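You operate a simulated robot arm through the tools that you are given. There is no shell and no other tool. Be economical: measure what you need, move in short steps, check, and stop when the job is done.

You are at the controls of a simulated robot arm. One attempt, no reset.

JOB
Switch the air from the blue branch to the white, at 7 bar.
Fine: shut the blue valve and bleed it to zero, open the white valve, set the line gauge by the regulator; the other branch valves stay shut.

Only the result counts: the job must be done as asked and must still hold three seconds after the hand-in. Knocking over, shifting, dropping, spilling or breaking anything else fails it.

ROBOT AND FRAMES
A 7-joint arm with a two-finger parallel gripper on a trunk, on a base that drives. Base frame: it is fixed to the floor where the robot stands at the start and does not move with it; the origin is under the middle of the robot, x ahead of it, y to its left, z up. Units: m, degrees, N and s.
Its first joint turns from -166.0 to 166.0 degrees. Places, roughly: black branch valve handle [0.5, -0.3, 1]; blue bleed button [0.5, -0.1, 0.9]; blue branch valve handle [0.6, -0.1, 1]; filter drain handle [0.7, 0.3, 0.9]; line gauge [0.8, 0.1, 1.2]; orange branch valve handle [0.5, -0.4, 1]; red main valve handle [0.8, 0.3, 1]; regulator knob [0.7, 0.1, 1.1]; white branch valve handle [0.6, -0.2, 1]. Payload 3.43 kg.
The TCP is the grasp point between the finger pads, 0.03 m short of the fingertips. In the tool frame z runs along the fingers and y along their closing line. The gripper opens to 0.094 m. The fingers are 0.028 m wide and 0.01 m thick; the gripper's body (0.05 by 0.096 m) begins 0.055 m behind the TCP.
Orientation is that of the tool frame in the base frame, as a unit quaternion [w, x, y, z]. With the fingers straight down and closing along the base's y, the tool's x points along the base's -x, its y along +y and its z along -z.

CONTROLS
- The arm moves only by the tool step_arm. Its argument "rows" is a list of rows, each an object (a shift or turn left out is 0, a gripper value left out holds the last) with "travel": the shift along the base's x, y, z in m, a list of three; "rotation": the turn, a rotation vector about the base's x, y, z in degrees, a list of three. In form: [{"travel": [x, y, z], "rotation": [rx, ry, rz]}, ...]. A call has 1 to 20 rows; each row shifts and turns the commanded pose from where the row before left it. "jaw" is the finger opening in m, from 0 to 0.094, set as the call begins (left out, the last holds). A row lasts 0.2 s, in which the tool goes at most 0.05 m and 8.6 degrees; a call with a longer step from one row to the next is refused whole, and so is a gripper value outside its range. A pose out of reach is approached as far as the arm can. The call stops where the force on the tool passes 60 N (or 10 N more than at its start, if that is more) or the arm is blocked; 0.2 s more then pass. Each finger travels about 0.045 m/s and halts on what it meets, pressing with about 41 N; the grip force reading is that of the motor and also rises with nothing between the fingers. The clock runs only during rows and for 0.2 s after the last one: add rows that do not move to give the fingers time. It gives the time, the measured TCP pose, the force on the tool (base axes), the opening and the grip force at its end, in the units of the frame above (readings bear some noise), with the torque about the TCP (base axes, N m) and any sound that the robot's microphone picked up, and new pictures: "views" is both (left out), scene, wrist or none.
- Cameras (640 x 400 px; columns grow to the right, rows downward): "scene" is now at [0.0427, 0.202, 1.4132]; the picture's right is [-0.31, -0.95, 0.00], its down [-0.36, 0.12, -0.93] and it looks along [0.88, -0.29, -0.38] (base axes); focal length 246 px, centre (320, 200). "wrist" rides on the gripper at [0.076, 0.014, -0.102] in the tool frame; the picture's right is [-0.18, 0.98, 0.00], its down [-0.75, -0.14, -0.64] and it looks along [-0.63, -0.12, 0.77] (tool axes); focal length 243 px, centre (320, 200). There is no depth. A picture from a camera that has moved, and an enlarged one, comes with that camera's place and axes in the base frame and with its lens. The place of the scene camera against the robot may be out by one fixed shift of up to 0.025 m in any direction.
- steer(legs): drives the robot by 1 to 6 legs, each [ahead, turn to the left] in m and degrees, along the robot's own axes; the way and the turn of a leg run together, so that a leg with both is an arc; at most 1.5 m and 180 degrees a leg. The arm and the cameras ride along, it lands a little off, and it stops where it bumps. It gives what a move gives, and a new picture of the scene camera.
- pan_tilt(pan, tilt): turns the head with the scene camera to pan (to the left, within 120 degrees either way) and tilt (down, from -29 to 69), counted from straight ahead of the robot. It gives what a move gives, and a new picture of the scene camera.
- inspect(camera, box): a new picture of the part [left, top, right, bottom] of that camera's present view, enlarged. It takes no simulated time.
- close_job(): hands the job in; it is judged then, once.

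Go step by step. Nothing tells you exact positions but the pictures and the camera data: compare them with the known pose of the tool, close in by small moves and look again before you grip or let go. The budget is 120 turns and 260 pictures, counting those below and the enlarged ones. Unless the task says otherwise, let go and move clear before handing in, and close with one line.

The tools are called after "Emit:" by a JSON object that holds its "name" and its "arguments". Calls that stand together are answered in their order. step_arm: Moves the arm, as the interface text tells. Its arguments: {"type":"object","properties":{"rows":{"type":"array"},"jaw":{"type":"number"},"views":{"type":"string","enum":["both","scene","wrist","none"]}},"required":["rows"]} The other tools are called the same way: steer (legs) drives the base; pan_tilt (pan, tilt) turns the head that bears the scene camera; inspect (camera, box) takes an enlarged picture of a part of a camera's view; close_job () hands the job in.

At the start:

```text
t: 0.0
eef_pos: [0.6577, 0.0517, 1.4032]
orientation: [-0.001, 0.001, 1.0, 0.0]
wrist_force: [-0.9, -0.7, 0.0]
torque: [0.01, 0.04, -0.01]
grip_width: 0.0941
gripper_force: 0.1
robot x, y, heading: [0.0015, -0.0029, 0.1]
head pan, tilt: [-18.1, 22.0]
```

scene: 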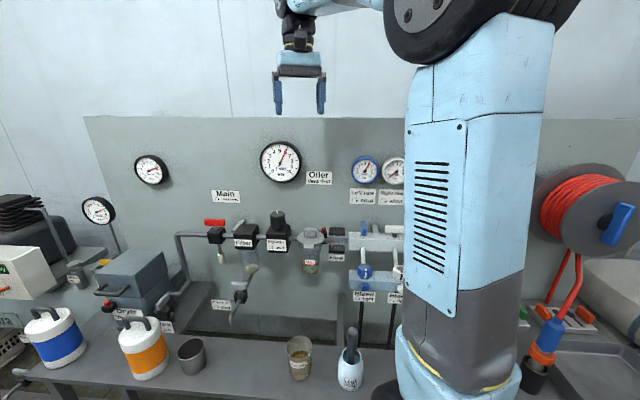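
wrist: 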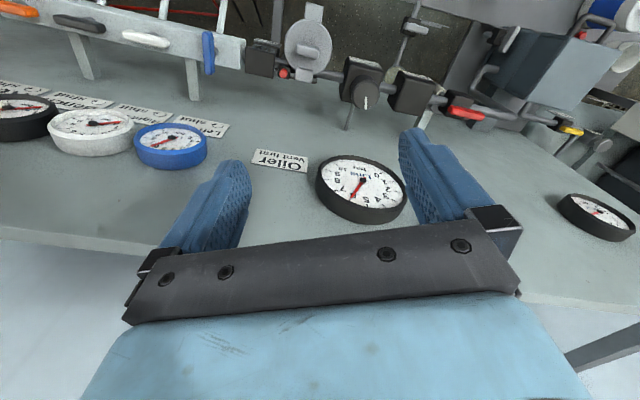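

I see a wall panel with gauges, regulator, manifold with coloured valves; the arm hides part of it. I'll take enlarged views first.

Emit:
{"name": "inspect", "arguments": {"camera": "scene", "box": [200, 130, 420, 330]}}

Emit:
{"name": "inspect", "arguments": {"camera": "wrist", "box": [0, 0, 480, 240]}}

```text
2.00 times, centred on (310, 230) of scene
camera zoom: at [0.0427, 0.202, 1.4132], right [-0.31, -0.95, 0.0], down [-0.36, 0.12, -0.93], along [0.88, -0.29, -0.38], focal length 492 px, centre (340, 140)
```

zoom: 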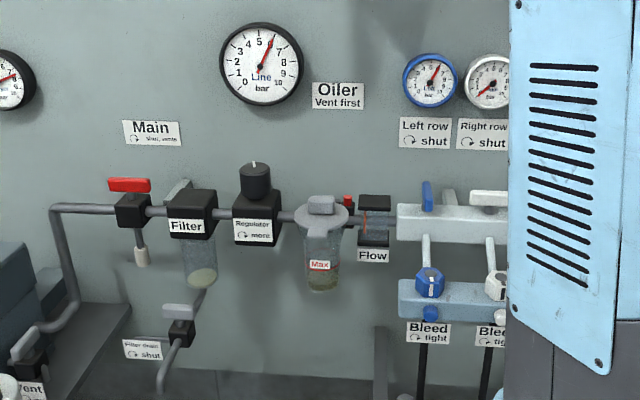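

```text
1.33 times, centred on (240, 120) of wrist
camera zoom: at [0.5819, 0.0666, 1.5068], right [0.18, 0.98, 0.0], down [0.75, -0.14, 0.64], along [0.63, -0.12, -0.77], focal length 324 px, centre (427, 307)
```

zoom: 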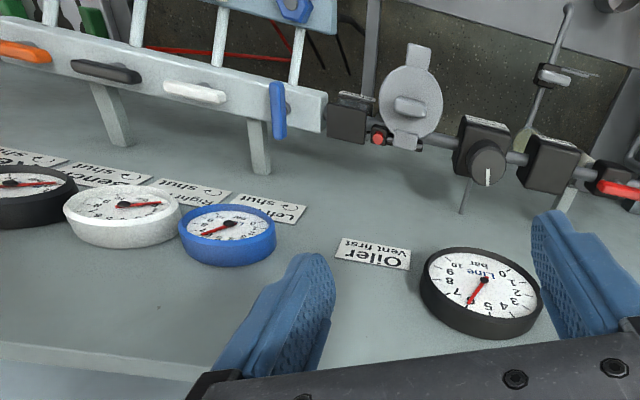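

Emit:
{"name": "inspect", "arguments": {"camera": "scene", "box": [330, 140, 410, 190]}}

Emit:
{"name": "inspect", "arguments": {"camera": "scene", "box": [330, 210, 410, 310]}}

Emit:
{"name": "inspect", "arguments": {"camera": "scene", "box": [230, 130, 350, 260]}}

Emit:
{"name": "inspect", "arguments": {"camera": "wrist", "box": [0, 60, 240, 180]}}

```text
8.00 times, centred on (370, 165) of scene
camera zoom: at [0.0427, 0.202, 1.4132], right [-0.31, -0.95, 0.0], down [-0.36, 0.12, -0.93], along [0.88, -0.29, -0.38], focal length 1968 px, centre (-80, 480)
```

zoom: 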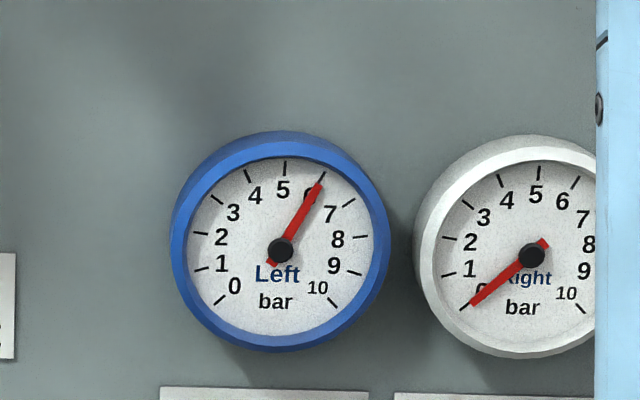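

```text
4.00 times, centred on (370, 260) of scene
camera zoom: at [0.0427, 0.202, 1.4132], right [-0.31, -0.95, 0.0], down [-0.36, 0.12, -0.93], along [0.88, -0.29, -0.38], focal length 984 px, centre (120, -40)
```

zoom: 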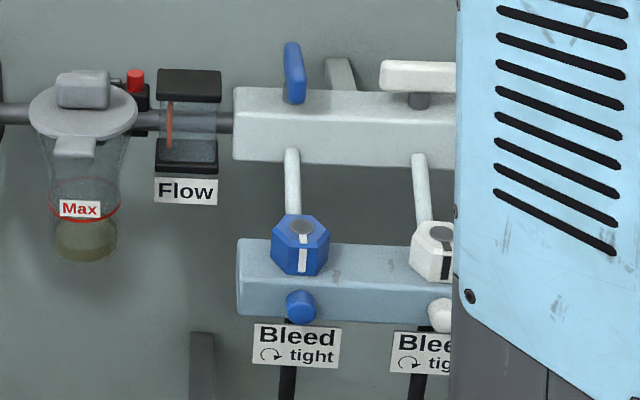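

```text
3.08 times, centred on (290, 195) of scene
camera zoom: at [0.0427, 0.202, 1.4132], right [-0.31, -0.95, 0.0], down [-0.36, 0.12, -0.93], along [0.88, -0.29, -0.38], focal length 757 px, centre (412, 215)
```

zoom: 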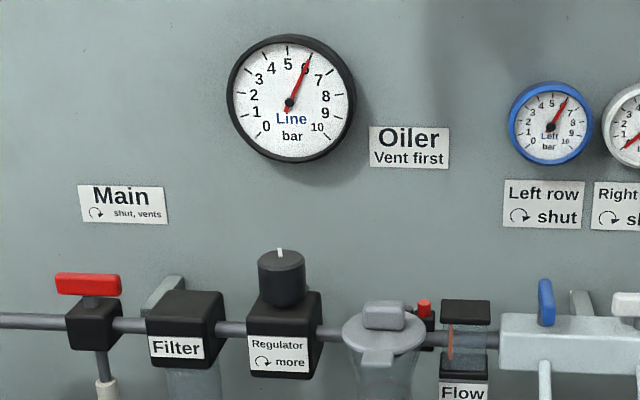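

```text
2.67 times, centred on (120, 120) of wrist
camera zoom: at [0.5819, 0.0666, 1.5068], right [0.18, 0.98, 0.0], down [0.75, -0.14, 0.64], along [0.63, -0.12, -0.77], focal length 647 px, centre (853, 413)
```

zoom: 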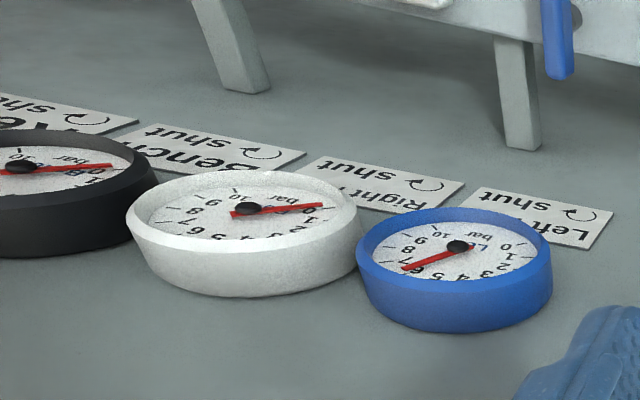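

The blue handle stands across the manifold (open), white lies along it (shut); line and left gauges read 6. I'll bring the tool over the blue handle, turned about -22° to match the panel.

Emit:
{"name": "step_arm", "arguments": {"rows": [{"travel": [-0.006, -0.03, -0.03], "rotation": [0, 0, -3.8]}, {"travel": [-0.006, -0.03, -0.03], "rotation": [0, 0, -3.8]}, {"travel": [-0.006, -0.03, -0.03], "rotation": [0, 0, -3.8]}, {"travel": [-0.006, -0.03, -0.03], "rotation": [0, 0, -3.8]}, {"travel": [-0.006, -0.03, -0.03], "rotation": [0, 0, -3.8]}, {"travel": [-0.006, -0.03, -0.03], "rotation": [0, 0, -3]}], "jaw": 0.06}}

```text
t: 1.4
eef_pos: [0.6205, -0.1281, 1.2243]
orientation: [-0.001, 0.191, 0.982, 0.0]
wrist_force: [0.7, -0.5, 0.3]
torque: [-0.05, 0.02, 0.0]
grip_width: 0.0598
gripper_force: 0.0
robot x, y, heading: [-0.0011, 0.0011, 0.1]
head pan, tilt: [-18.1, 22.0]
camera scene: at [0.0426, 0.2023, 1.4132], right [-0.31, -0.95, 0.0], down [-0.36, 0.12, -0.93], along [0.88, -0.29, -0.38], focal length 246 px, centre (320, 200)
camera wrist: at [0.5558, -0.0865, 1.3271], right [0.54, 0.84, 0.0], down [0.65, -0.41, 0.64], along [0.54, -0.35, -0.77], focal length 243 px, centre (320, 200)
```

scene: 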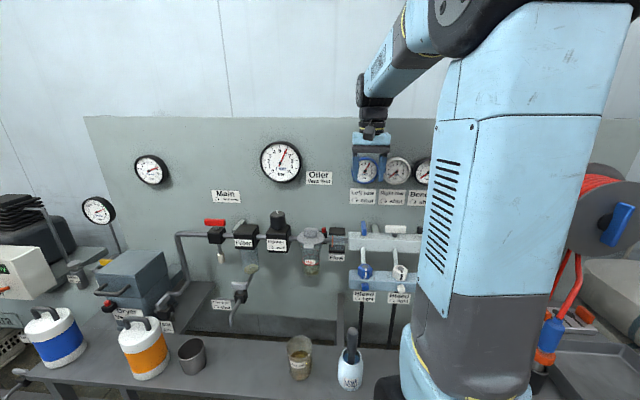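
wrist: 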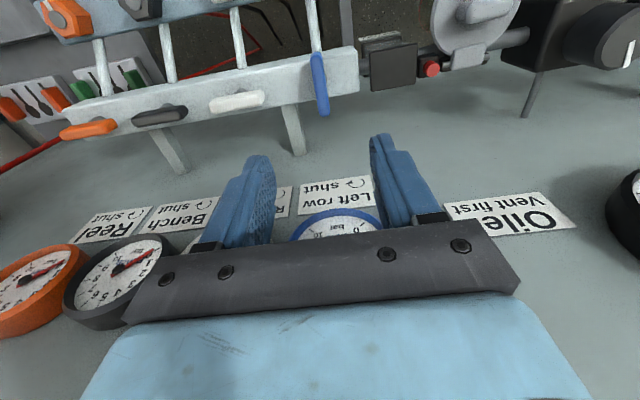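

Emit:
{"name": "inspect", "arguments": {"camera": "scene", "box": [330, 205, 430, 305]}}

Emit:
{"name": "inspect", "arguments": {"camera": "wrist", "box": [180, 0, 380, 140]}}

```text
4.00 times, centred on (380, 255) of scene
camera zoom: at [0.0426, 0.2023, 1.4132], right [-0.31, -0.95, 0.0], down [-0.36, 0.12, -0.93], along [0.88, -0.29, -0.38], focal length 984 px, centre (80, -20)
```

zoom: 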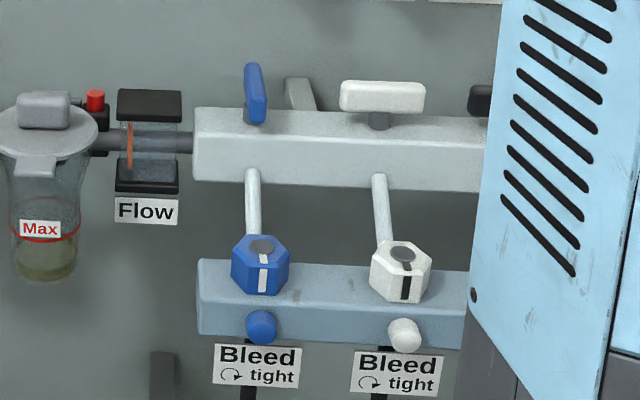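

```text
2.86 times, centred on (280, 70) of wrist
camera zoom: at [0.5558, -0.0865, 1.3271], right [0.54, 0.84, 0.0], down [0.65, -0.41, 0.64], along [0.54, -0.35, -0.77], focal length 693 px, centre (434, 571)
```

zoom: 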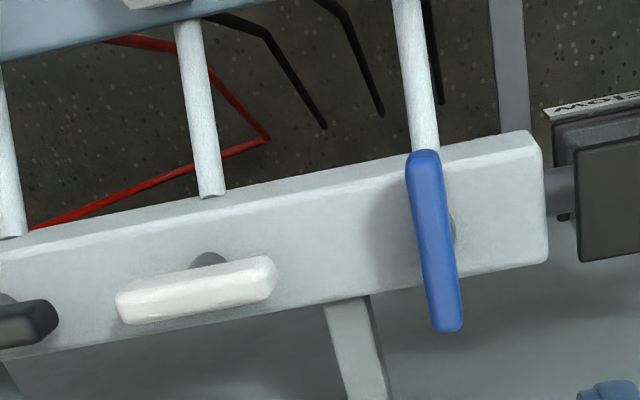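

The blue handle centre computes to about (0.617, -0.128, 1.042), pointing -25° off x. I descend partway and look again.

Emit:
{"name": "step_arm", "arguments": {"rows": [{"travel": [-0.001, 0, -0.04]}, {"travel": [-0.001, 0, -0.04]}, {"travel": [-0.001, 0, -0.04], "rotation": [0, 0, -2]}, {}], "jaw": 0.045}}

Emit:
{"name": "inspect", "arguments": {"camera": "scene", "box": [330, 180, 430, 280]}}

```text
t: 2.4
eef_pos: [0.6185, -0.1268, 1.1052]
orientation: [0.0, 0.208, 0.978, 0.001]
wrist_force: [-0.2, 0.4, 0.7]
torque: [-0.01, 0.02, -0.01]
grip_width: 0.045
gripper_force: 0.1
robot x, y, heading: [0.0008, -0.0012, 0.2]
head pan, tilt: [-18.1, 22.0]
camera scene: at [0.0427, 0.202, 1.4132], right [-0.31, -0.95, 0.0], down [-0.36, 0.12, -0.93], along [0.88, -0.29, -0.38], focal length 246 px, centre (320, 200)
camera wrist: at [0.5553, -0.0833, 1.207], right [0.57, 0.82, 0.0], down [0.63, -0.44, 0.64], along [0.53, -0.36, -0.77], focal length 243 px, centre (320, 200)
```

scene: 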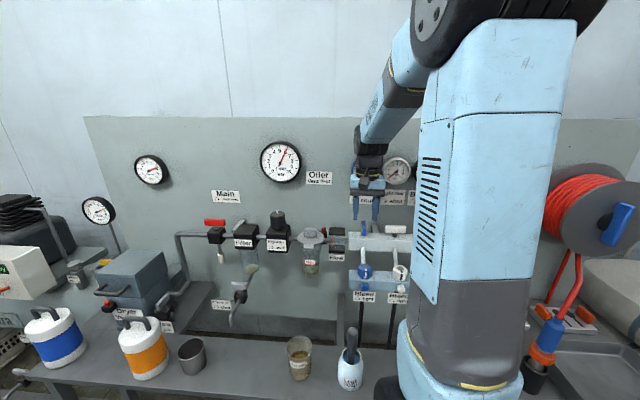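
wrist: 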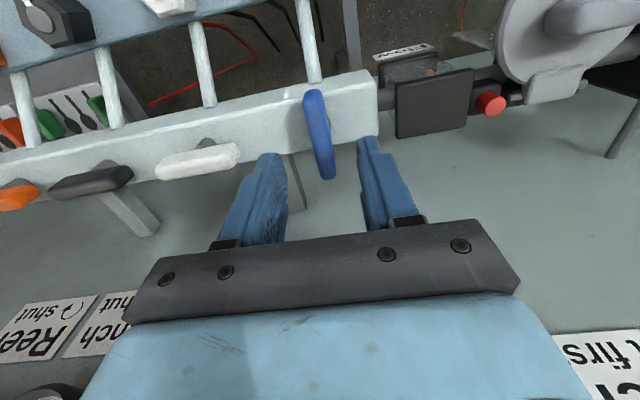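

```text
4.00 times, centred on (380, 230) of scene
camera zoom: at [0.0427, 0.202, 1.4132], right [-0.31, -0.95, 0.0], down [-0.36, 0.12, -0.93], along [0.88, -0.29, -0.38], focal length 984 px, centre (80, 80)
```

zoom: 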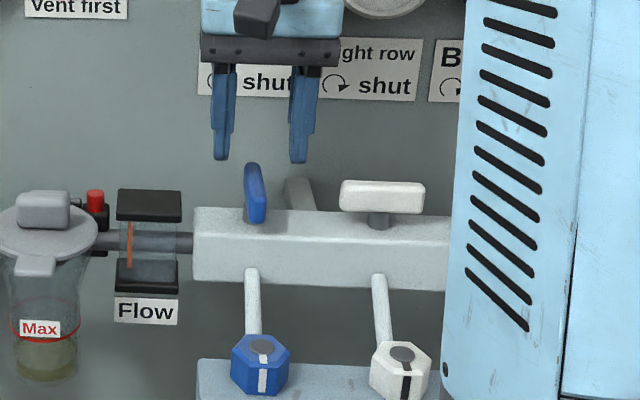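

The handle is centred between the fingers at about (0.619, -0.127). I descend around it and close.

Emit:
{"name": "step_arm", "arguments": {"rows": [{"travel": [0.0, -0.0005, -0.025]}, {"travel": [0.0, 0, -0.02]}, {}]}}

Emit:
{"name": "inspect", "arguments": {"camera": "scene", "box": [330, 180, 430, 280]}}

```text
t: 3.2
eef_pos: [0.6194, -0.1281, 1.0592]
orientation: [0.0, 0.208, 0.978, 0.0]
wrist_force: [0.0, -1.0, -0.5]
torque: [0.02, 0.01, 0.01]
grip_width: 0.0453
gripper_force: 0.1
robot x, y, heading: [-0.0003, -0.0048, 0.1]
head pan, tilt: [-18.1, 22.0]
camera scene: at [0.0427, 0.202, 1.4132], right [-0.31, -0.95, 0.0], down [-0.36, 0.12, -0.93], along [0.88, -0.29, -0.38], focal length 246 px, centre (320, 200)
camera wrist: at [0.5558, -0.0841, 1.1621], right [0.57, 0.82, 0.0], down [0.63, -0.44, 0.64], along [0.53, -0.36, -0.77], focal length 243 px, centre (320, 200)
```

scene: 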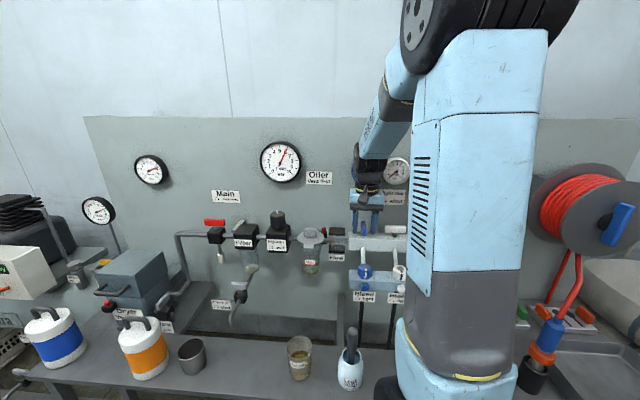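
wrist: 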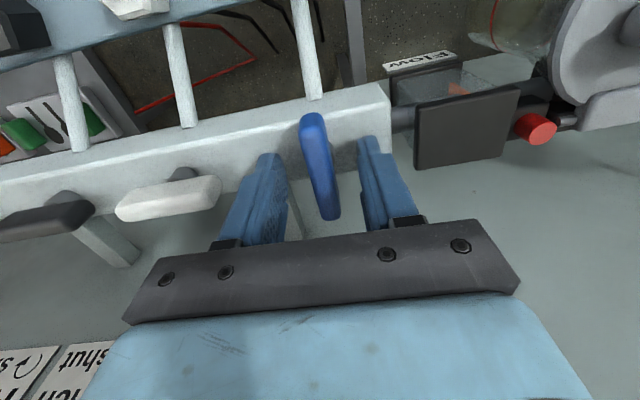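

```text
4.00 times, centred on (380, 230) of scene
camera zoom: at [0.0427, 0.202, 1.4132], right [-0.31, -0.95, 0.0], down [-0.36, 0.12, -0.93], along [0.88, -0.29, -0.38], focal length 984 px, centre (80, 80)
```

zoom: 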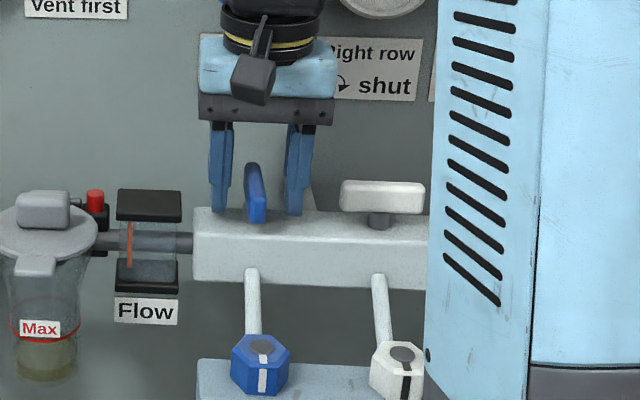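

Emit:
{"name": "step_arm", "arguments": {"rows": [{}, {}, {}, {}], "jaw": 0.006, "views": "wrist"}}

```text
t: 4.2
eef_pos: [0.62, -0.1266, 1.0593]
orientation: [0.0, 0.207, 0.978, 0.0]
wrist_force: [8.4, 15.7, -0.5]
torque: [-0.02, -0.28, -0.02]
grip_width: 0.0175
gripper_force: 45.2
robot x, y, heading: [0.0017, 0.0009, -0.0]
head pan, tilt: [-18.1, 22.0]
camera wrist: at [0.5565, -0.0829, 1.1621], right [0.57, 0.82, 0.0], down [0.63, -0.43, 0.64], along [0.53, -0.36, -0.77], focal length 243 px, centre (320, 200)
```

wrist: 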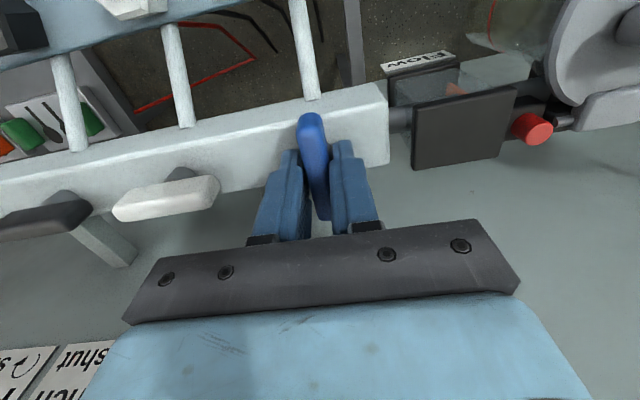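

Handle gripped with a small side load; I ease that and turn it clockwise a first part.

Emit:
{"name": "step_arm", "arguments": {"rows": [{"travel": [0.0, 0.002, 0]}, {"rotation": [0, 0, -7.5]}, {"rotation": [0, 0, -7.5]}, {"rotation": [0, 0, -7.5]}, {"rotation": [0, 0, -7.5]}], "views": "wrist"}}

```text
t: 5.4
eef_pos: [0.6195, -0.1281, 1.0594]
orientation: [-0.001, 0.454, 0.891, -0.001]
wrist_force: [15.0, -12.2, 1.0]
torque: [-1.04, -0.78, -0.03]
grip_width: 0.0174
gripper_force: 44.8
robot x, y, heading: [-0.0061, 0.0008, -0.2]
head pan, tilt: [-18.1, 22.0]
camera wrist: at [0.5866, -0.0575, 1.1621], right [0.9, 0.43, 0.0], down [0.33, -0.69, 0.64], along [0.27, -0.58, -0.77], focal length 243 px, centre (320, 200)
```

wrist: 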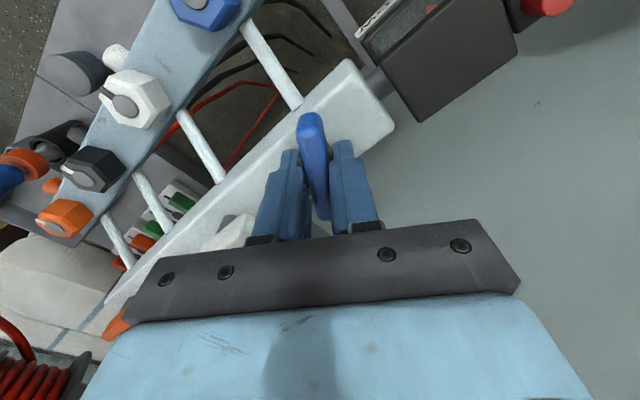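

Emit:
{"name": "step_arm", "arguments": {"rows": [{"travel": [0.001, -0.001, 0], "rotation": [0, 0, -7.5]}, {"rotation": [0, 0, -7.5]}, {"rotation": [0, 0, -7.5]}, {"rotation": [0, 0, -7.5]}], "views": "wrist"}}

```text
t: 6.4
eef_pos: [0.6174, -0.1277, 1.0595]
orientation: [-0.001, 0.67, 0.742, -0.001]
wrist_force: [-8.5, -12.1, 5.0]
torque: [1.2, 0.27, 0.01]
grip_width: 0.0174
gripper_force: 44.7
robot x, y, heading: [0.0053, -0.0006, 0.2]
head pan, tilt: [-18.1, 22.0]
camera wrist: at [0.6253, -0.0508, 1.1622], right [1.0, -0.08, 0.0], down [-0.06, -0.76, 0.64], along [-0.06, -0.64, -0.77], focal length 243 px, centre (320, 200)
```

wrist: 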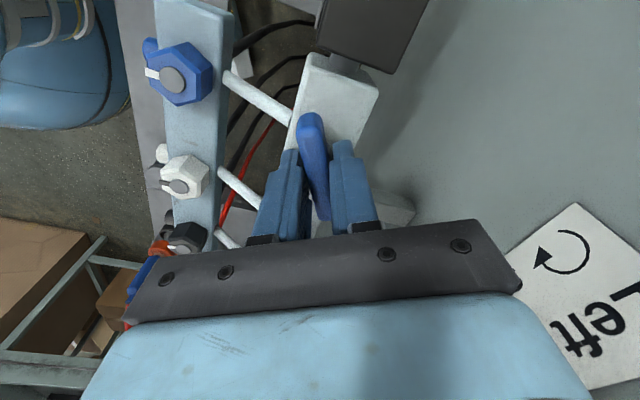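

Emit:
{"name": "step_arm", "arguments": {"rows": [{"rotation": [0, 0, -7.5]}, {"rotation": [0, 0, -7.5]}, {"rotation": [0, 0, -7.5]}, {"rotation": [0, 0, -7]}], "views": "both"}}

Emit:
{"name": "inspect", "arguments": {"camera": "scene", "box": [250, 130, 430, 300]}}

```text
t: 7.4
eef_pos: [0.6177, -0.1271, 1.0597]
orientation: [-0.001, 0.837, 0.548, -0.001]
wrist_force: [-31.4, -4.8, -11.8]
torque: [0.63, -0.21, 0.86]
grip_width: 0.0174
gripper_force: 45.0
robot x, y, heading: [-0.0016, -0.003, -0.1]
head pan, tilt: [-18.1, 22.0]
camera scene: at [0.0413, 0.2017, 1.4133], right [-0.31, -0.95, 0.0], down [-0.36, 0.12, -0.93], along [0.88, -0.29, -0.37], focal length 246 px, centre (320, 200)
camera wrist: at [0.6615, -0.0638, 1.162], right [0.83, -0.56, 0.0], down [-0.43, -0.64, 0.64], along [-0.36, -0.53, -0.77], focal length 243 px, centre (320, 200)
```

scene: 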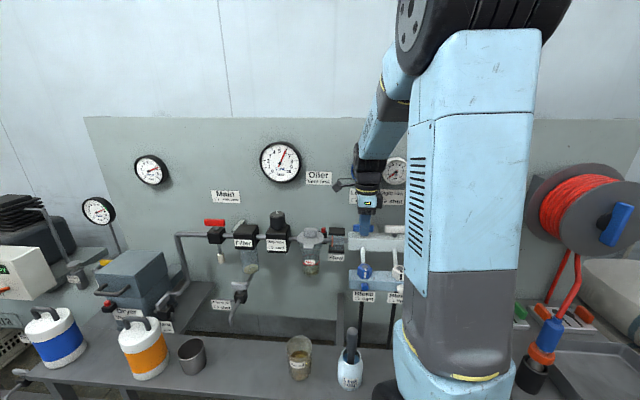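
wrist: 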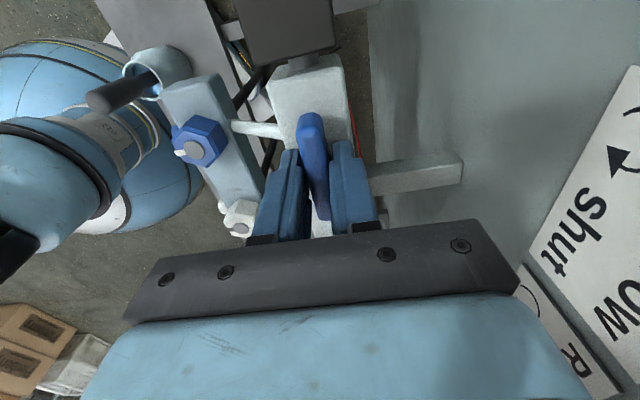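

```text
2.35 times, centred on (340, 215) of scene
camera zoom: at [0.0413, 0.2017, 1.4133], right [-0.31, -0.95, 0.0], down [-0.36, 0.12, -0.93], along [0.88, -0.29, -0.37], focal length 579 px, centre (273, 165)
```

zoom: 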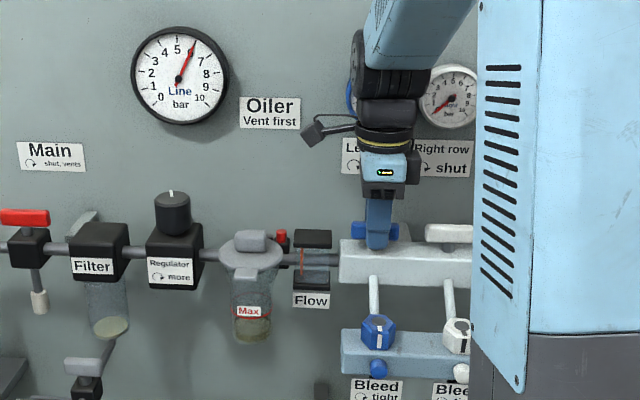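

The handle is at its stop, lying along the manifold. I release and rise.

Emit:
{"name": "step_arm", "arguments": {"rows": [{}, {}, {}, {"travel": [0, 0, 0.03]}, {"travel": [0, 0, 0.04]}, {"travel": [0, 0, 0.04]}], "jaw": 0.05, "views": "both"}}

Emit:
{"name": "inspect", "arguments": {"camera": "wrist", "box": [120, 40, 420, 240]}}

Emit:
{"name": "inspect", "arguments": {"camera": "scene", "box": [330, 200, 430, 310]}}

```text
t: 8.8
eef_pos: [0.6173, -0.1272, 1.1719]
orientation: [0.0, 0.837, 0.548, -0.001]
wrist_force: [0.5, 0.2, 0.0]
torque: [-0.01, 0.04, 0.0]
grip_width: 0.05
gripper_force: 0.0
robot x, y, heading: [-0.0015, 0.0009, -0.0]
head pan, tilt: [-18.1, 22.0]
camera scene: at [0.043, 0.202, 1.4132], right [-0.31, -0.95, 0.0], down [-0.36, 0.12, -0.93], along [0.88, -0.29, -0.38], focal length 246 px, centre (320, 200)
camera wrist: at [0.6628, -0.0629, 1.2735], right [0.83, -0.56, 0.0], down [-0.43, -0.64, 0.64], along [-0.36, -0.53, -0.77], focal length 243 px, centre (320, 200)
```

scene: 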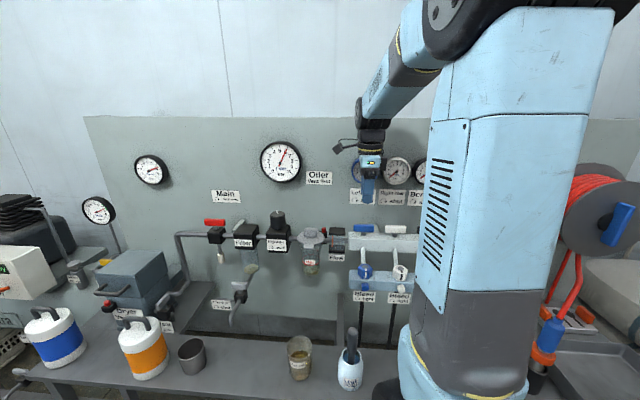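
wrist: 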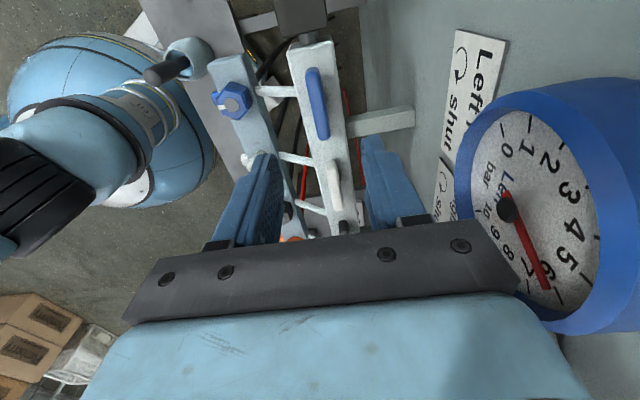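

```text
2.00 times, centred on (270, 140) of wrist
camera zoom: at [0.6628, -0.0629, 1.2735], right [0.83, -0.56, 0.0], down [-0.43, -0.64, 0.64], along [-0.36, -0.53, -0.77], focal length 485 px, centre (420, 320)
```

zoom: 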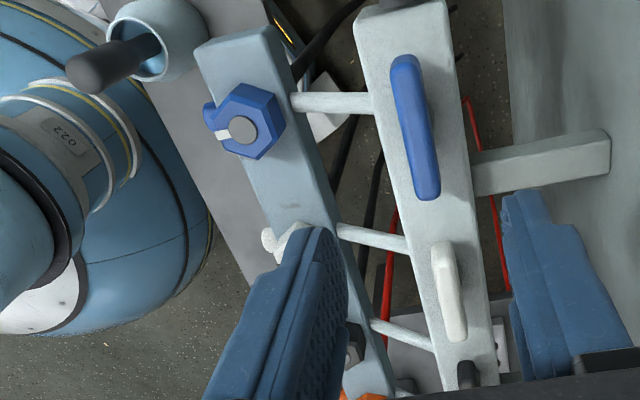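

```text
3.64 times, centred on (380, 255) of scene
camera zoom: at [0.043, 0.202, 1.4132], right [-0.31, -0.95, 0.0], down [-0.36, 0.12, -0.93], along [0.88, -0.29, -0.38], focal length 894 px, centre (102, 0)
```

zoom: 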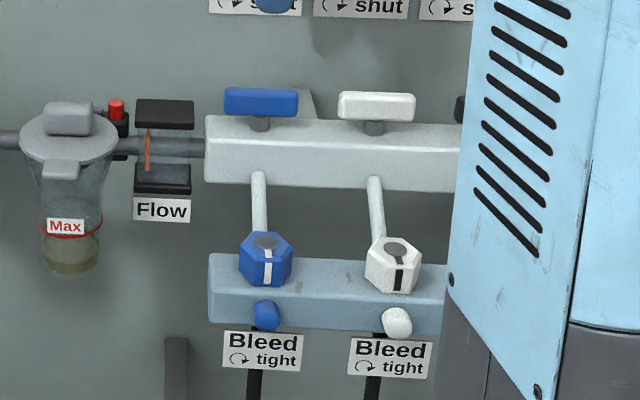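

Blue handle now parallel to the white one: shut. Next I turn the tool back and look from the front at the blue bleed (button about (0.49, -0.07, 0.94)).

Emit:
{"name": "step_arm", "arguments": {"rows": [{"rotation": [0, 0, 8.5]}, {"travel": [-0.02, 0.005, 0], "rotation": [0, 0, 8.5]}, {"travel": [-0.02, 0.006, 0], "rotation": [0, 0, 8.5]}, {"travel": [-0.02, 0.006, 0], "rotation": [0, 0, 8.5]}, {"travel": [-0.02, 0.006, 0], "rotation": [0, 0, 8.5]}, {"travel": [-0.02, 0.006, 0], "rotation": [0, 0, 8.5]}, {"travel": [-0.02, 0.006, 0], "rotation": [0, 0, 8.5]}, {"travel": [-0.01, 0.006, 0], "rotation": [0, 0, 8.5]}, {"travel": [0, 0.006, 0], "rotation": [0, 0, 8.5]}, {"travel": [0, 0.006, 0], "rotation": [0, 0, 8.5]}, {"travel": [0, 0.006, 0], "rotation": [0, 0, 6]}, {}], "jaw": 0.0}}

Emit:
{"name": "inspect", "arguments": {"camera": "wrist", "box": [170, 0, 470, 200]}}

```text
t: 11.4
eef_pos: [0.4878, -0.0692, 1.1693]
orientation: [0.0, 0.194, 0.981, 0.0]
wrist_force: [-0.1, -0.7, -0.4]
torque: [-0.04, 0.04, 0.0]
grip_width: 0.0002
gripper_force: 32.8
robot x, y, heading: [0.0016, -0.0014, -0.0]
head pan, tilt: [-18.1, 22.0]
camera scene: at [0.0425, 0.202, 1.4132], right [-0.31, -0.95, 0.0], down [-0.36, 0.12, -0.93], along [0.88, -0.29, -0.38], focal length 246 px, centre (320, 200)
camera wrist: at [0.4246, -0.0266, 1.2722], right [0.54, 0.84, 0.0], down [0.64, -0.42, 0.64], along [0.54, -0.35, -0.77], focal length 243 px, centre (320, 200)
```

scene: 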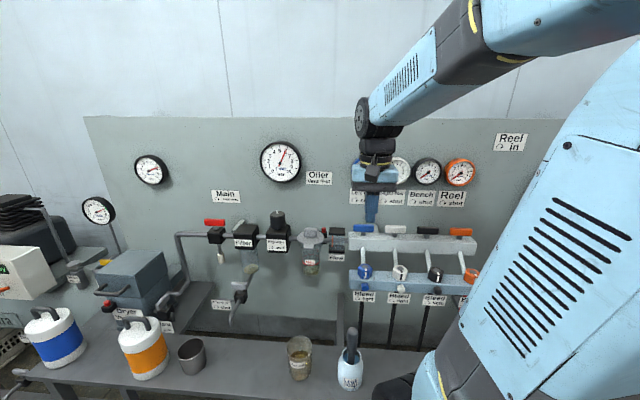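
wrist: 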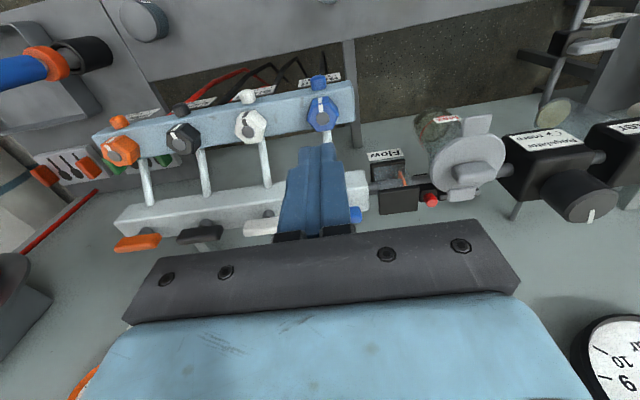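

```text
2.00 times, centred on (320, 100) of wrist
camera zoom: at [0.4246, -0.0266, 1.2722], right [0.54, 0.84, 0.0], down [0.64, -0.42, 0.64], along [0.54, -0.35, -0.77], focal length 485 px, centre (320, 400)
```

zoom: 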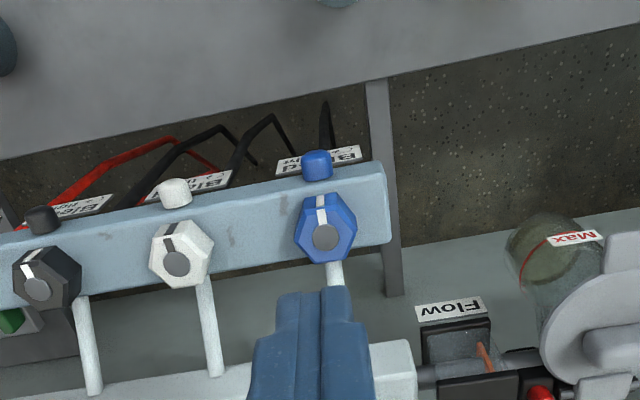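

The hex knobs sit on top of the rail, the blue button on its front at about (0.494, -0.072, 0.943). I'll bring the closed fingers in front of the button.

Emit:
{"name": "step_arm", "arguments": {"rows": [{"travel": [-0.025, 0.01, 0]}, {"travel": [-0.024, 0.01, 0]}, {"travel": [0, 0, -0.04]}, {"travel": [0, 0, -0.04]}, {"travel": [0, 0, -0.04]}, {}]}}

Emit:
{"name": "inspect", "arguments": {"camera": "wrist", "box": [220, 50, 420, 200]}}

```text
t: 12.8
eef_pos: [0.4392, -0.0478, 1.0483]
orientation: [0.0, 0.195, 0.981, 0.0]
wrist_force: [-0.7, -0.4, -0.3]
torque: [0.0, 0.01, 0.01]
grip_width: 0.0
gripper_force: 32.9
robot x, y, heading: [0.0003, 0.0033, -0.2]
head pan, tilt: [-18.1, 22.0]
camera scene: at [0.0424, 0.202, 1.4132], right [-0.31, -0.95, 0.0], down [-0.36, 0.12, -0.93], along [0.88, -0.29, -0.38], focal length 246 px, centre (320, 200)
camera wrist: at [0.3748, -0.0052, 1.1516], right [0.55, 0.84, 0.0], down [0.64, -0.42, 0.64], along [0.54, -0.35, -0.77], focal length 243 px, centre (320, 200)
```

scene: 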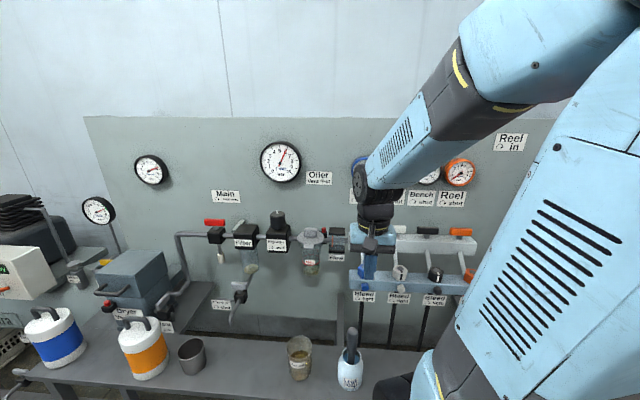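
wrist: 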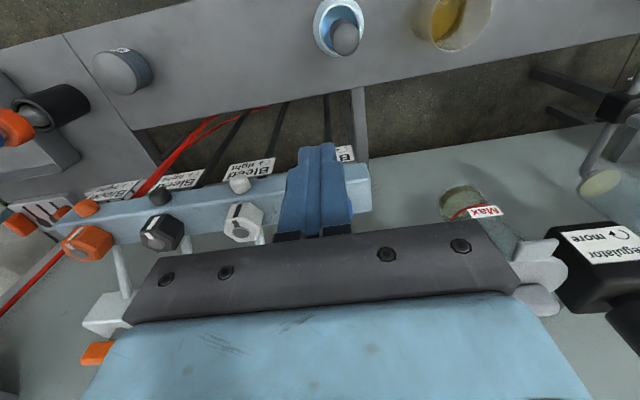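

```text
2.67 times, centred on (320, 125) of wrist
camera zoom: at [0.3748, -0.0052, 1.1516], right [0.55, 0.84, 0.0], down [0.64, -0.42, 0.64], along [0.54, -0.35, -0.77], focal length 647 px, centre (320, 400)
```

zoom: 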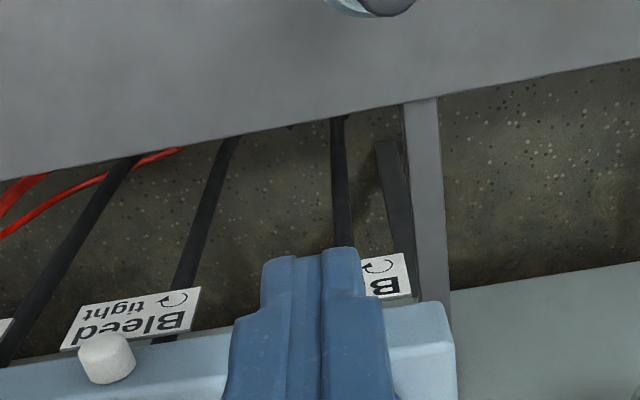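

Emit:
{"name": "step_arm", "arguments": {"rows": [{"travel": [0, 0, -0.045]}, {"travel": [0, 0, -0.04]}, {"travel": [0.018, -0.008, 0]}, {}]}}

Emit:
{"name": "inspect", "arguments": {"camera": "scene", "box": [310, 220, 430, 320]}}

```text
t: 13.8
eef_pos: [0.4784, -0.0582, 0.9774]
orientation: [0.001, 0.195, 0.981, 0.0]
wrist_force: [-0.1, 0.6, 0.2]
torque: [-0.01, 0.0, -0.01]
grip_width: 0.0001
gripper_force: 32.8
out of reach, approached as far as the arm can: row 2
robot x, y, heading: [0.0026, 0.0031, 0.1]
head pan, tilt: [-18.1, 22.0]
camera scene: at [0.0426, 0.202, 1.4132], right [-0.31, -0.95, 0.0], down [-0.36, 0.12, -0.93], along [0.88, -0.29, -0.38], focal length 246 px, centre (320, 200)
camera wrist: at [0.415, -0.0158, 1.0799], right [0.55, 0.84, 0.0], down [0.64, -0.42, 0.64], along [0.54, -0.35, -0.77], focal length 243 px, centre (320, 200)
```

scene: 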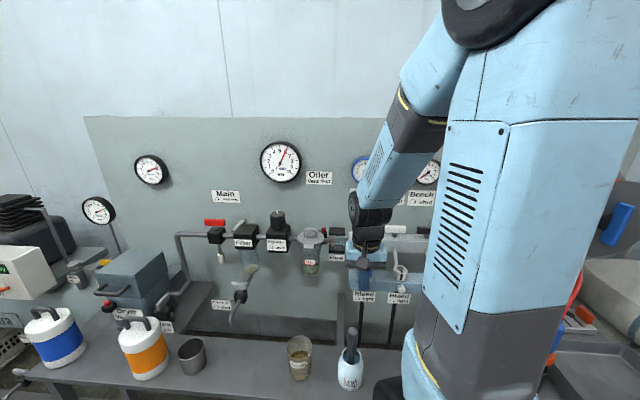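
wrist: 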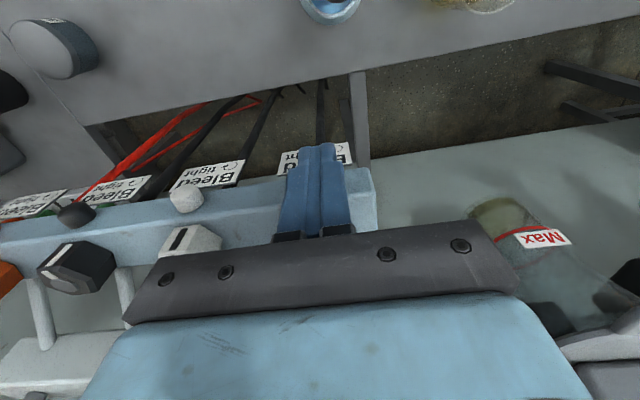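

```text
4.00 times, centred on (370, 270) of scene
camera zoom: at [0.0426, 0.202, 1.4132], right [-0.31, -0.95, 0.0], down [-0.36, 0.12, -0.93], along [0.88, -0.29, -0.38], focal length 984 px, centre (120, -80)
```

zoom: 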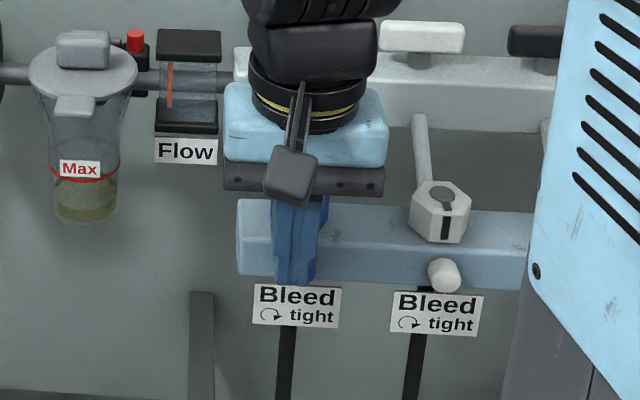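

The reach near the robot is too short here, so I raise the arm and back the base off 0.15 m.

Emit:
{"name": "step_arm", "arguments": {"rows": [{"travel": [0, 0, 0.04]}, {"travel": [0, 0, 0.04]}, {"travel": [0, 0, 0.04]}, {"travel": [0, 0, 0.04]}], "views": "none"}}

Emit:
{"name": "steer", "arguments": {"legs": [[-0.15, 0]]}}

```text
t: 14.8
eef_pos: [0.4774, -0.059, 1.1347]
orientation: [-0.001, 0.195, 0.981, 0.001]
wrist_force: [0.5, -0.7, 0.6]
torque: [-0.01, 0.04, 0.01]
grip_width: 0.0
gripper_force: 33.0
robot x, y, heading: [-0.0032, 0.0027, -0.1]
head pan, tilt: [-18.1, 22.0]
```

```text
t: 16.2
eef_pos: [0.3293, -0.0568, 1.135]
orientation: [0.0, 0.193, 0.981, 0.0]
wrist_force: [0.2, 0.5, 0.0]
torque: [-0.01, 0.03, 0.0]
grip_width: 0.0002
gripper_force: 32.6
robot x, y, heading: [-0.1482, 0.0016, 0.1]
head pan, tilt: [-18.1, 22.0]
camera scene: at [-0.1066, 0.202, 1.4132], right [-0.31, -0.95, 0.0], down [-0.36, 0.12, -0.93], along [0.88, -0.29, -0.38], focal length 246 px, centre (320, 200)
```

scene: 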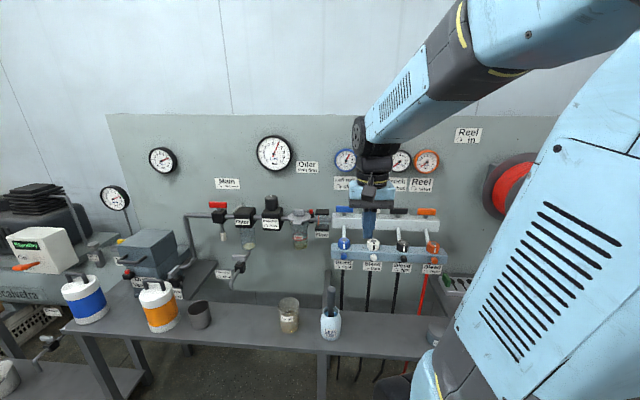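

Emit:
{"name": "step_arm", "arguments": {"rows": [{"travel": [0.04, 0.003, -0.01]}, {"travel": [0.04, 0.003, -0.02]}, {"travel": [0.027, 0.002, -0.035]}, {"travel": [0, 0, -0.04]}, {"travel": [0, 0, -0.04]}, {"travel": [0, 0, -0.025]}, {}]}}

Emit:
{"name": "inspect", "arguments": {"camera": "scene", "box": [300, 190, 420, 290]}}

Emit:
{"name": "inspect", "arguments": {"camera": "wrist", "box": [240, 50, 400, 200]}}

```text
t: 17.8
eef_pos: [0.4348, -0.0502, 0.9658]
orientation: [0.0, 0.194, 0.981, 0.0]
wrist_force: [-0.4, 0.8, -0.5]
torque: [0.0, -0.01, 0.01]
grip_width: 0.0002
gripper_force: 33.0
robot x, y, heading: [-0.15, 0.002, -0.1]
head pan, tilt: [-18.1, 22.0]
camera scene: at [-0.1065, 0.202, 1.4132], right [-0.31, -0.95, 0.0], down [-0.36, 0.12, -0.93], along [0.88, -0.29, -0.38], focal length 246 px, centre (320, 200)
camera wrist: at [0.3704, -0.0075, 1.0688], right [0.54, 0.84, 0.0], down [0.64, -0.42, 0.64], along [0.54, -0.35, -0.77], focal length 243 px, centre (320, 200)
```

scene: 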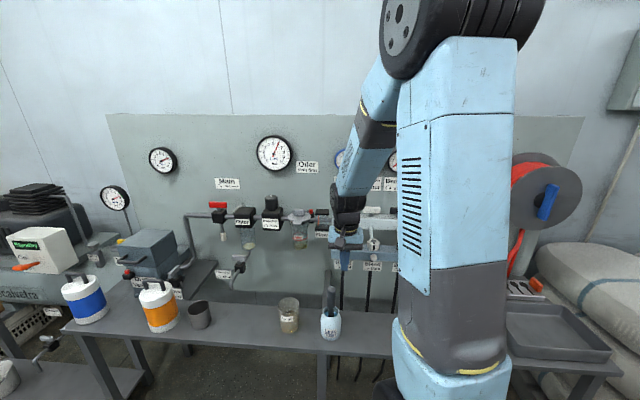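
wrist: 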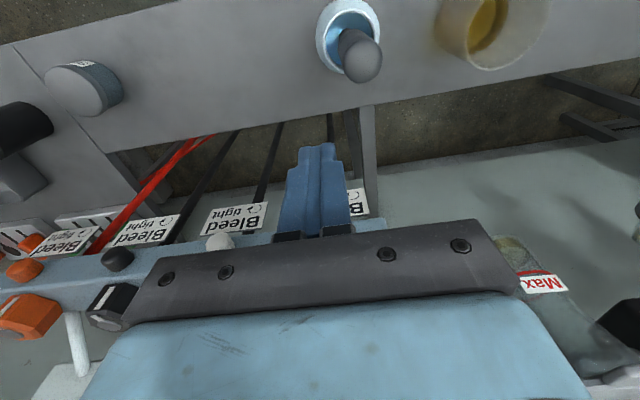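

```text
4.00 times, centred on (360, 240) of scene
camera zoom: at [-0.1065, 0.202, 1.4132], right [-0.31, -0.95, 0.0], down [-0.36, 0.12, -0.93], along [0.88, -0.29, -0.38], focal length 984 px, centre (160, 40)
```

zoom: 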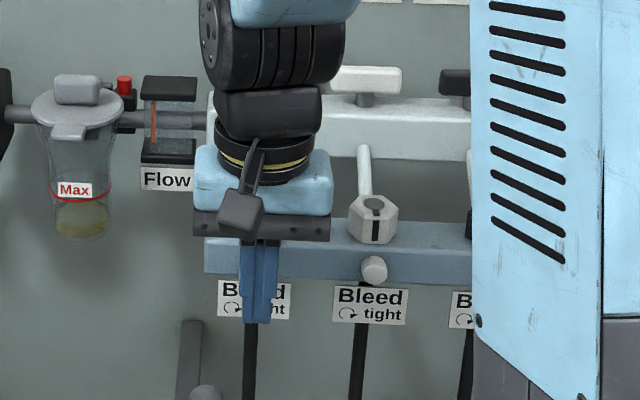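

```text
2.67 times, centred on (320, 125) of wrist
camera zoom: at [0.3704, -0.0075, 1.0688], right [0.54, 0.84, 0.0], down [0.64, -0.42, 0.64], along [0.54, -0.35, -0.77], focal length 647 px, centre (320, 400)
```

zoom: 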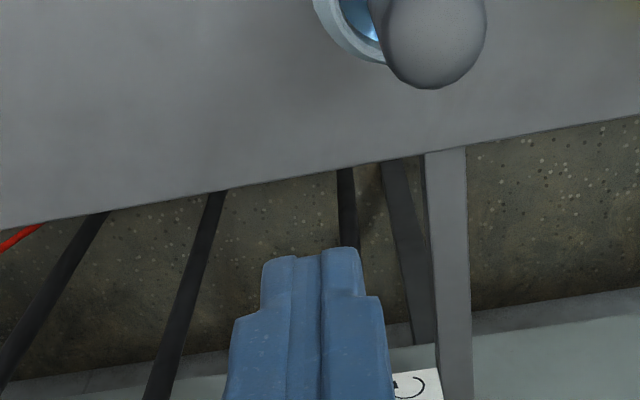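

Emit:
{"name": "step_arm", "arguments": {"rows": [{"travel": [0.0166, -0.007, -0.003]}, {"travel": [0.0147, -0.0062, -0.002]}, {"travel": [0.0046, -0.002, 0]}, {"travel": [0.0037, -0.0016, 0]}, {}], "views": "scene"}}

Emit:
{"name": "inspect", "arguments": {"camera": "scene", "box": [300, 190, 420, 290]}}

Emit:
{"name": "inspect", "arguments": {"camera": "wrist", "box": [160, 100, 480, 300]}}

```text
t: 19.0
eef_pos: [0.4749, -0.0669, 0.9603]
orientation: [0.0, 0.194, 0.981, 0.0]
wrist_force: [-1.4, 1.1, -0.7]
torque: [0.03, 0.04, 0.02]
grip_width: 0.0
gripper_force: 32.9
robot x, y, heading: [-0.1496, -0.0047, 0.1]
head pan, tilt: [-18.1, 22.0]
camera scene: at [-0.1065, 0.202, 1.4132], right [-0.31, -0.95, 0.0], down [-0.36, 0.12, -0.93], along [0.88, -0.29, -0.38], focal length 246 px, centre (320, 200)
```

scene: 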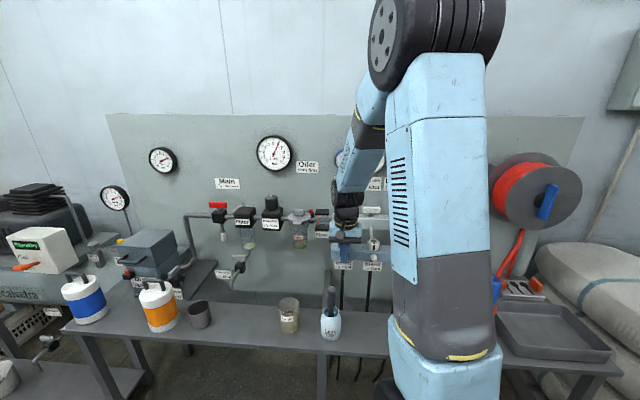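

```text
4.00 times, centred on (360, 240) of scene
camera zoom: at [-0.1065, 0.202, 1.4132], right [-0.31, -0.95, 0.0], down [-0.36, 0.12, -0.93], along [0.88, -0.29, -0.38], focal length 984 px, centre (160, 40)
```

zoom: 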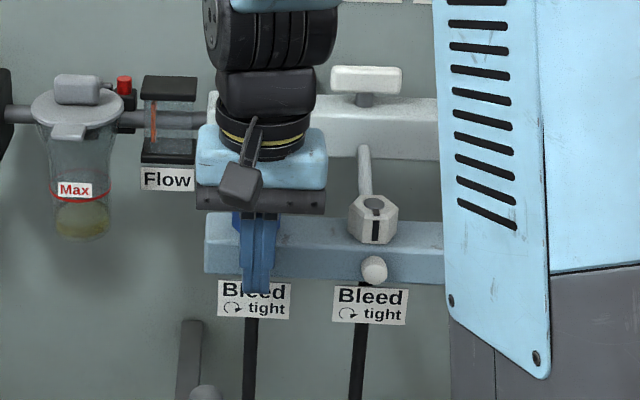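

```text
2.00 times, centred on (320, 200) of wrist
camera zoom: at [0.411, -0.0245, 1.063], right [0.54, 0.84, 0.0], down [0.64, -0.42, 0.64], along [0.54, -0.35, -0.77], focal length 485 px, centre (320, 200)
```

zoom: 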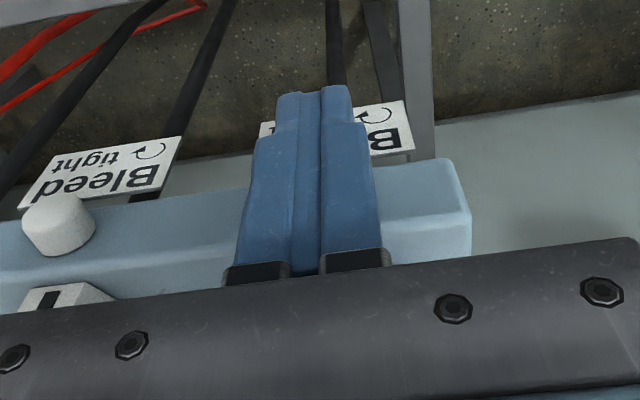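

Light contact begins; I press gradually.

Emit:
{"name": "step_arm", "arguments": {"rows": [{"travel": [0.0028, -0.0012, 0]}, {"travel": [0.0018, -0.0008, 0]}, {"travel": [0.0018, -0.0008, 0]}, {}], "views": "none"}}

Emit:
{"name": "inspect", "arguments": {"camera": "scene", "box": [310, 130, 410, 200]}}

```text
t: 20.0
eef_pos: [0.4801, -0.0683, 0.9603]
orientation: [0.0, 0.194, 0.981, -0.001]
wrist_force: [-14.8, 5.3, 4.5]
torque: [0.09, 0.23, -0.03]
grip_width: 0.0
gripper_force: 32.4
robot x, y, heading: [-0.1493, -0.0016, 0.2]
head pan, tilt: [-18.1, 22.0]
```

```text
5.71 times, centred on (360, 165) of scene
camera zoom: at [-0.1075, 0.2022, 1.4132], right [-0.31, -0.95, 0.0], down [-0.36, 0.12, -0.93], along [0.88, -0.29, -0.38], focal length 1406 px, centre (91, 400)
```

zoom: 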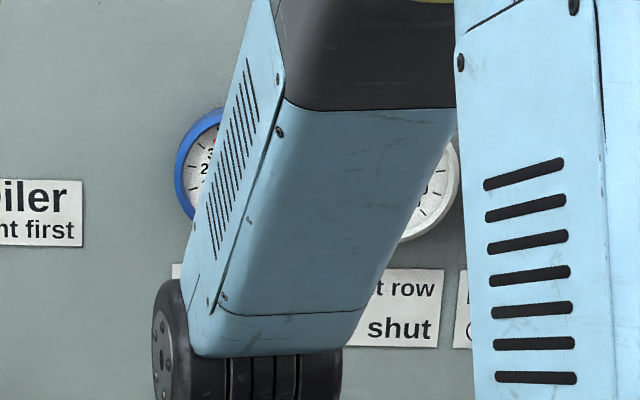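

Emit:
{"name": "step_arm", "arguments": {"rows": [{"travel": [0.0018, -0.0008, 0]}, {"travel": [0.0018, -0.0008, 0]}, {}, {}, {}], "views": "none"}}

Emit:
{"name": "inspect", "arguments": {"camera": "scene", "box": [310, 130, 410, 200]}}

```text
t: 21.2
eef_pos: [0.4835, -0.07, 0.9598]
orientation: [0.0, 0.194, 0.981, 0.0]
wrist_force: [-29.3, 14.1, -5.5]
torque: [0.3, 0.69, 0.0]
grip_width: 0.0001
gripper_force: 33.0
robot x, y, heading: [-0.147, 0.0005, 0.2]
head pan, tilt: [-18.1, 22.0]
```

```text
5.71 times, centred on (360, 165) of scene
camera zoom: at [-0.1078, 0.2026, 1.4132], right [-0.31, -0.95, 0.0], down [-0.36, 0.12, -0.93], along [0.88, -0.29, -0.37], focal length 1406 px, centre (91, 400)
```

zoom: 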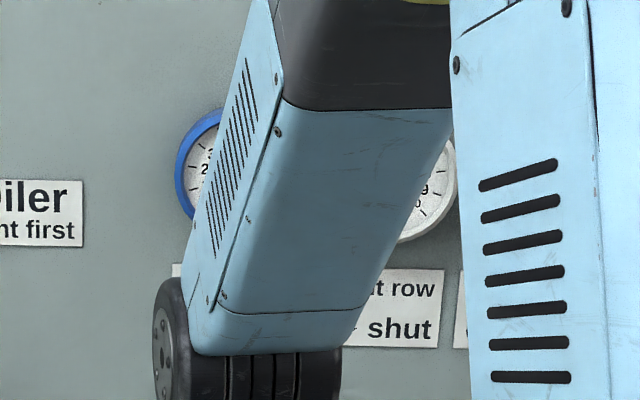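

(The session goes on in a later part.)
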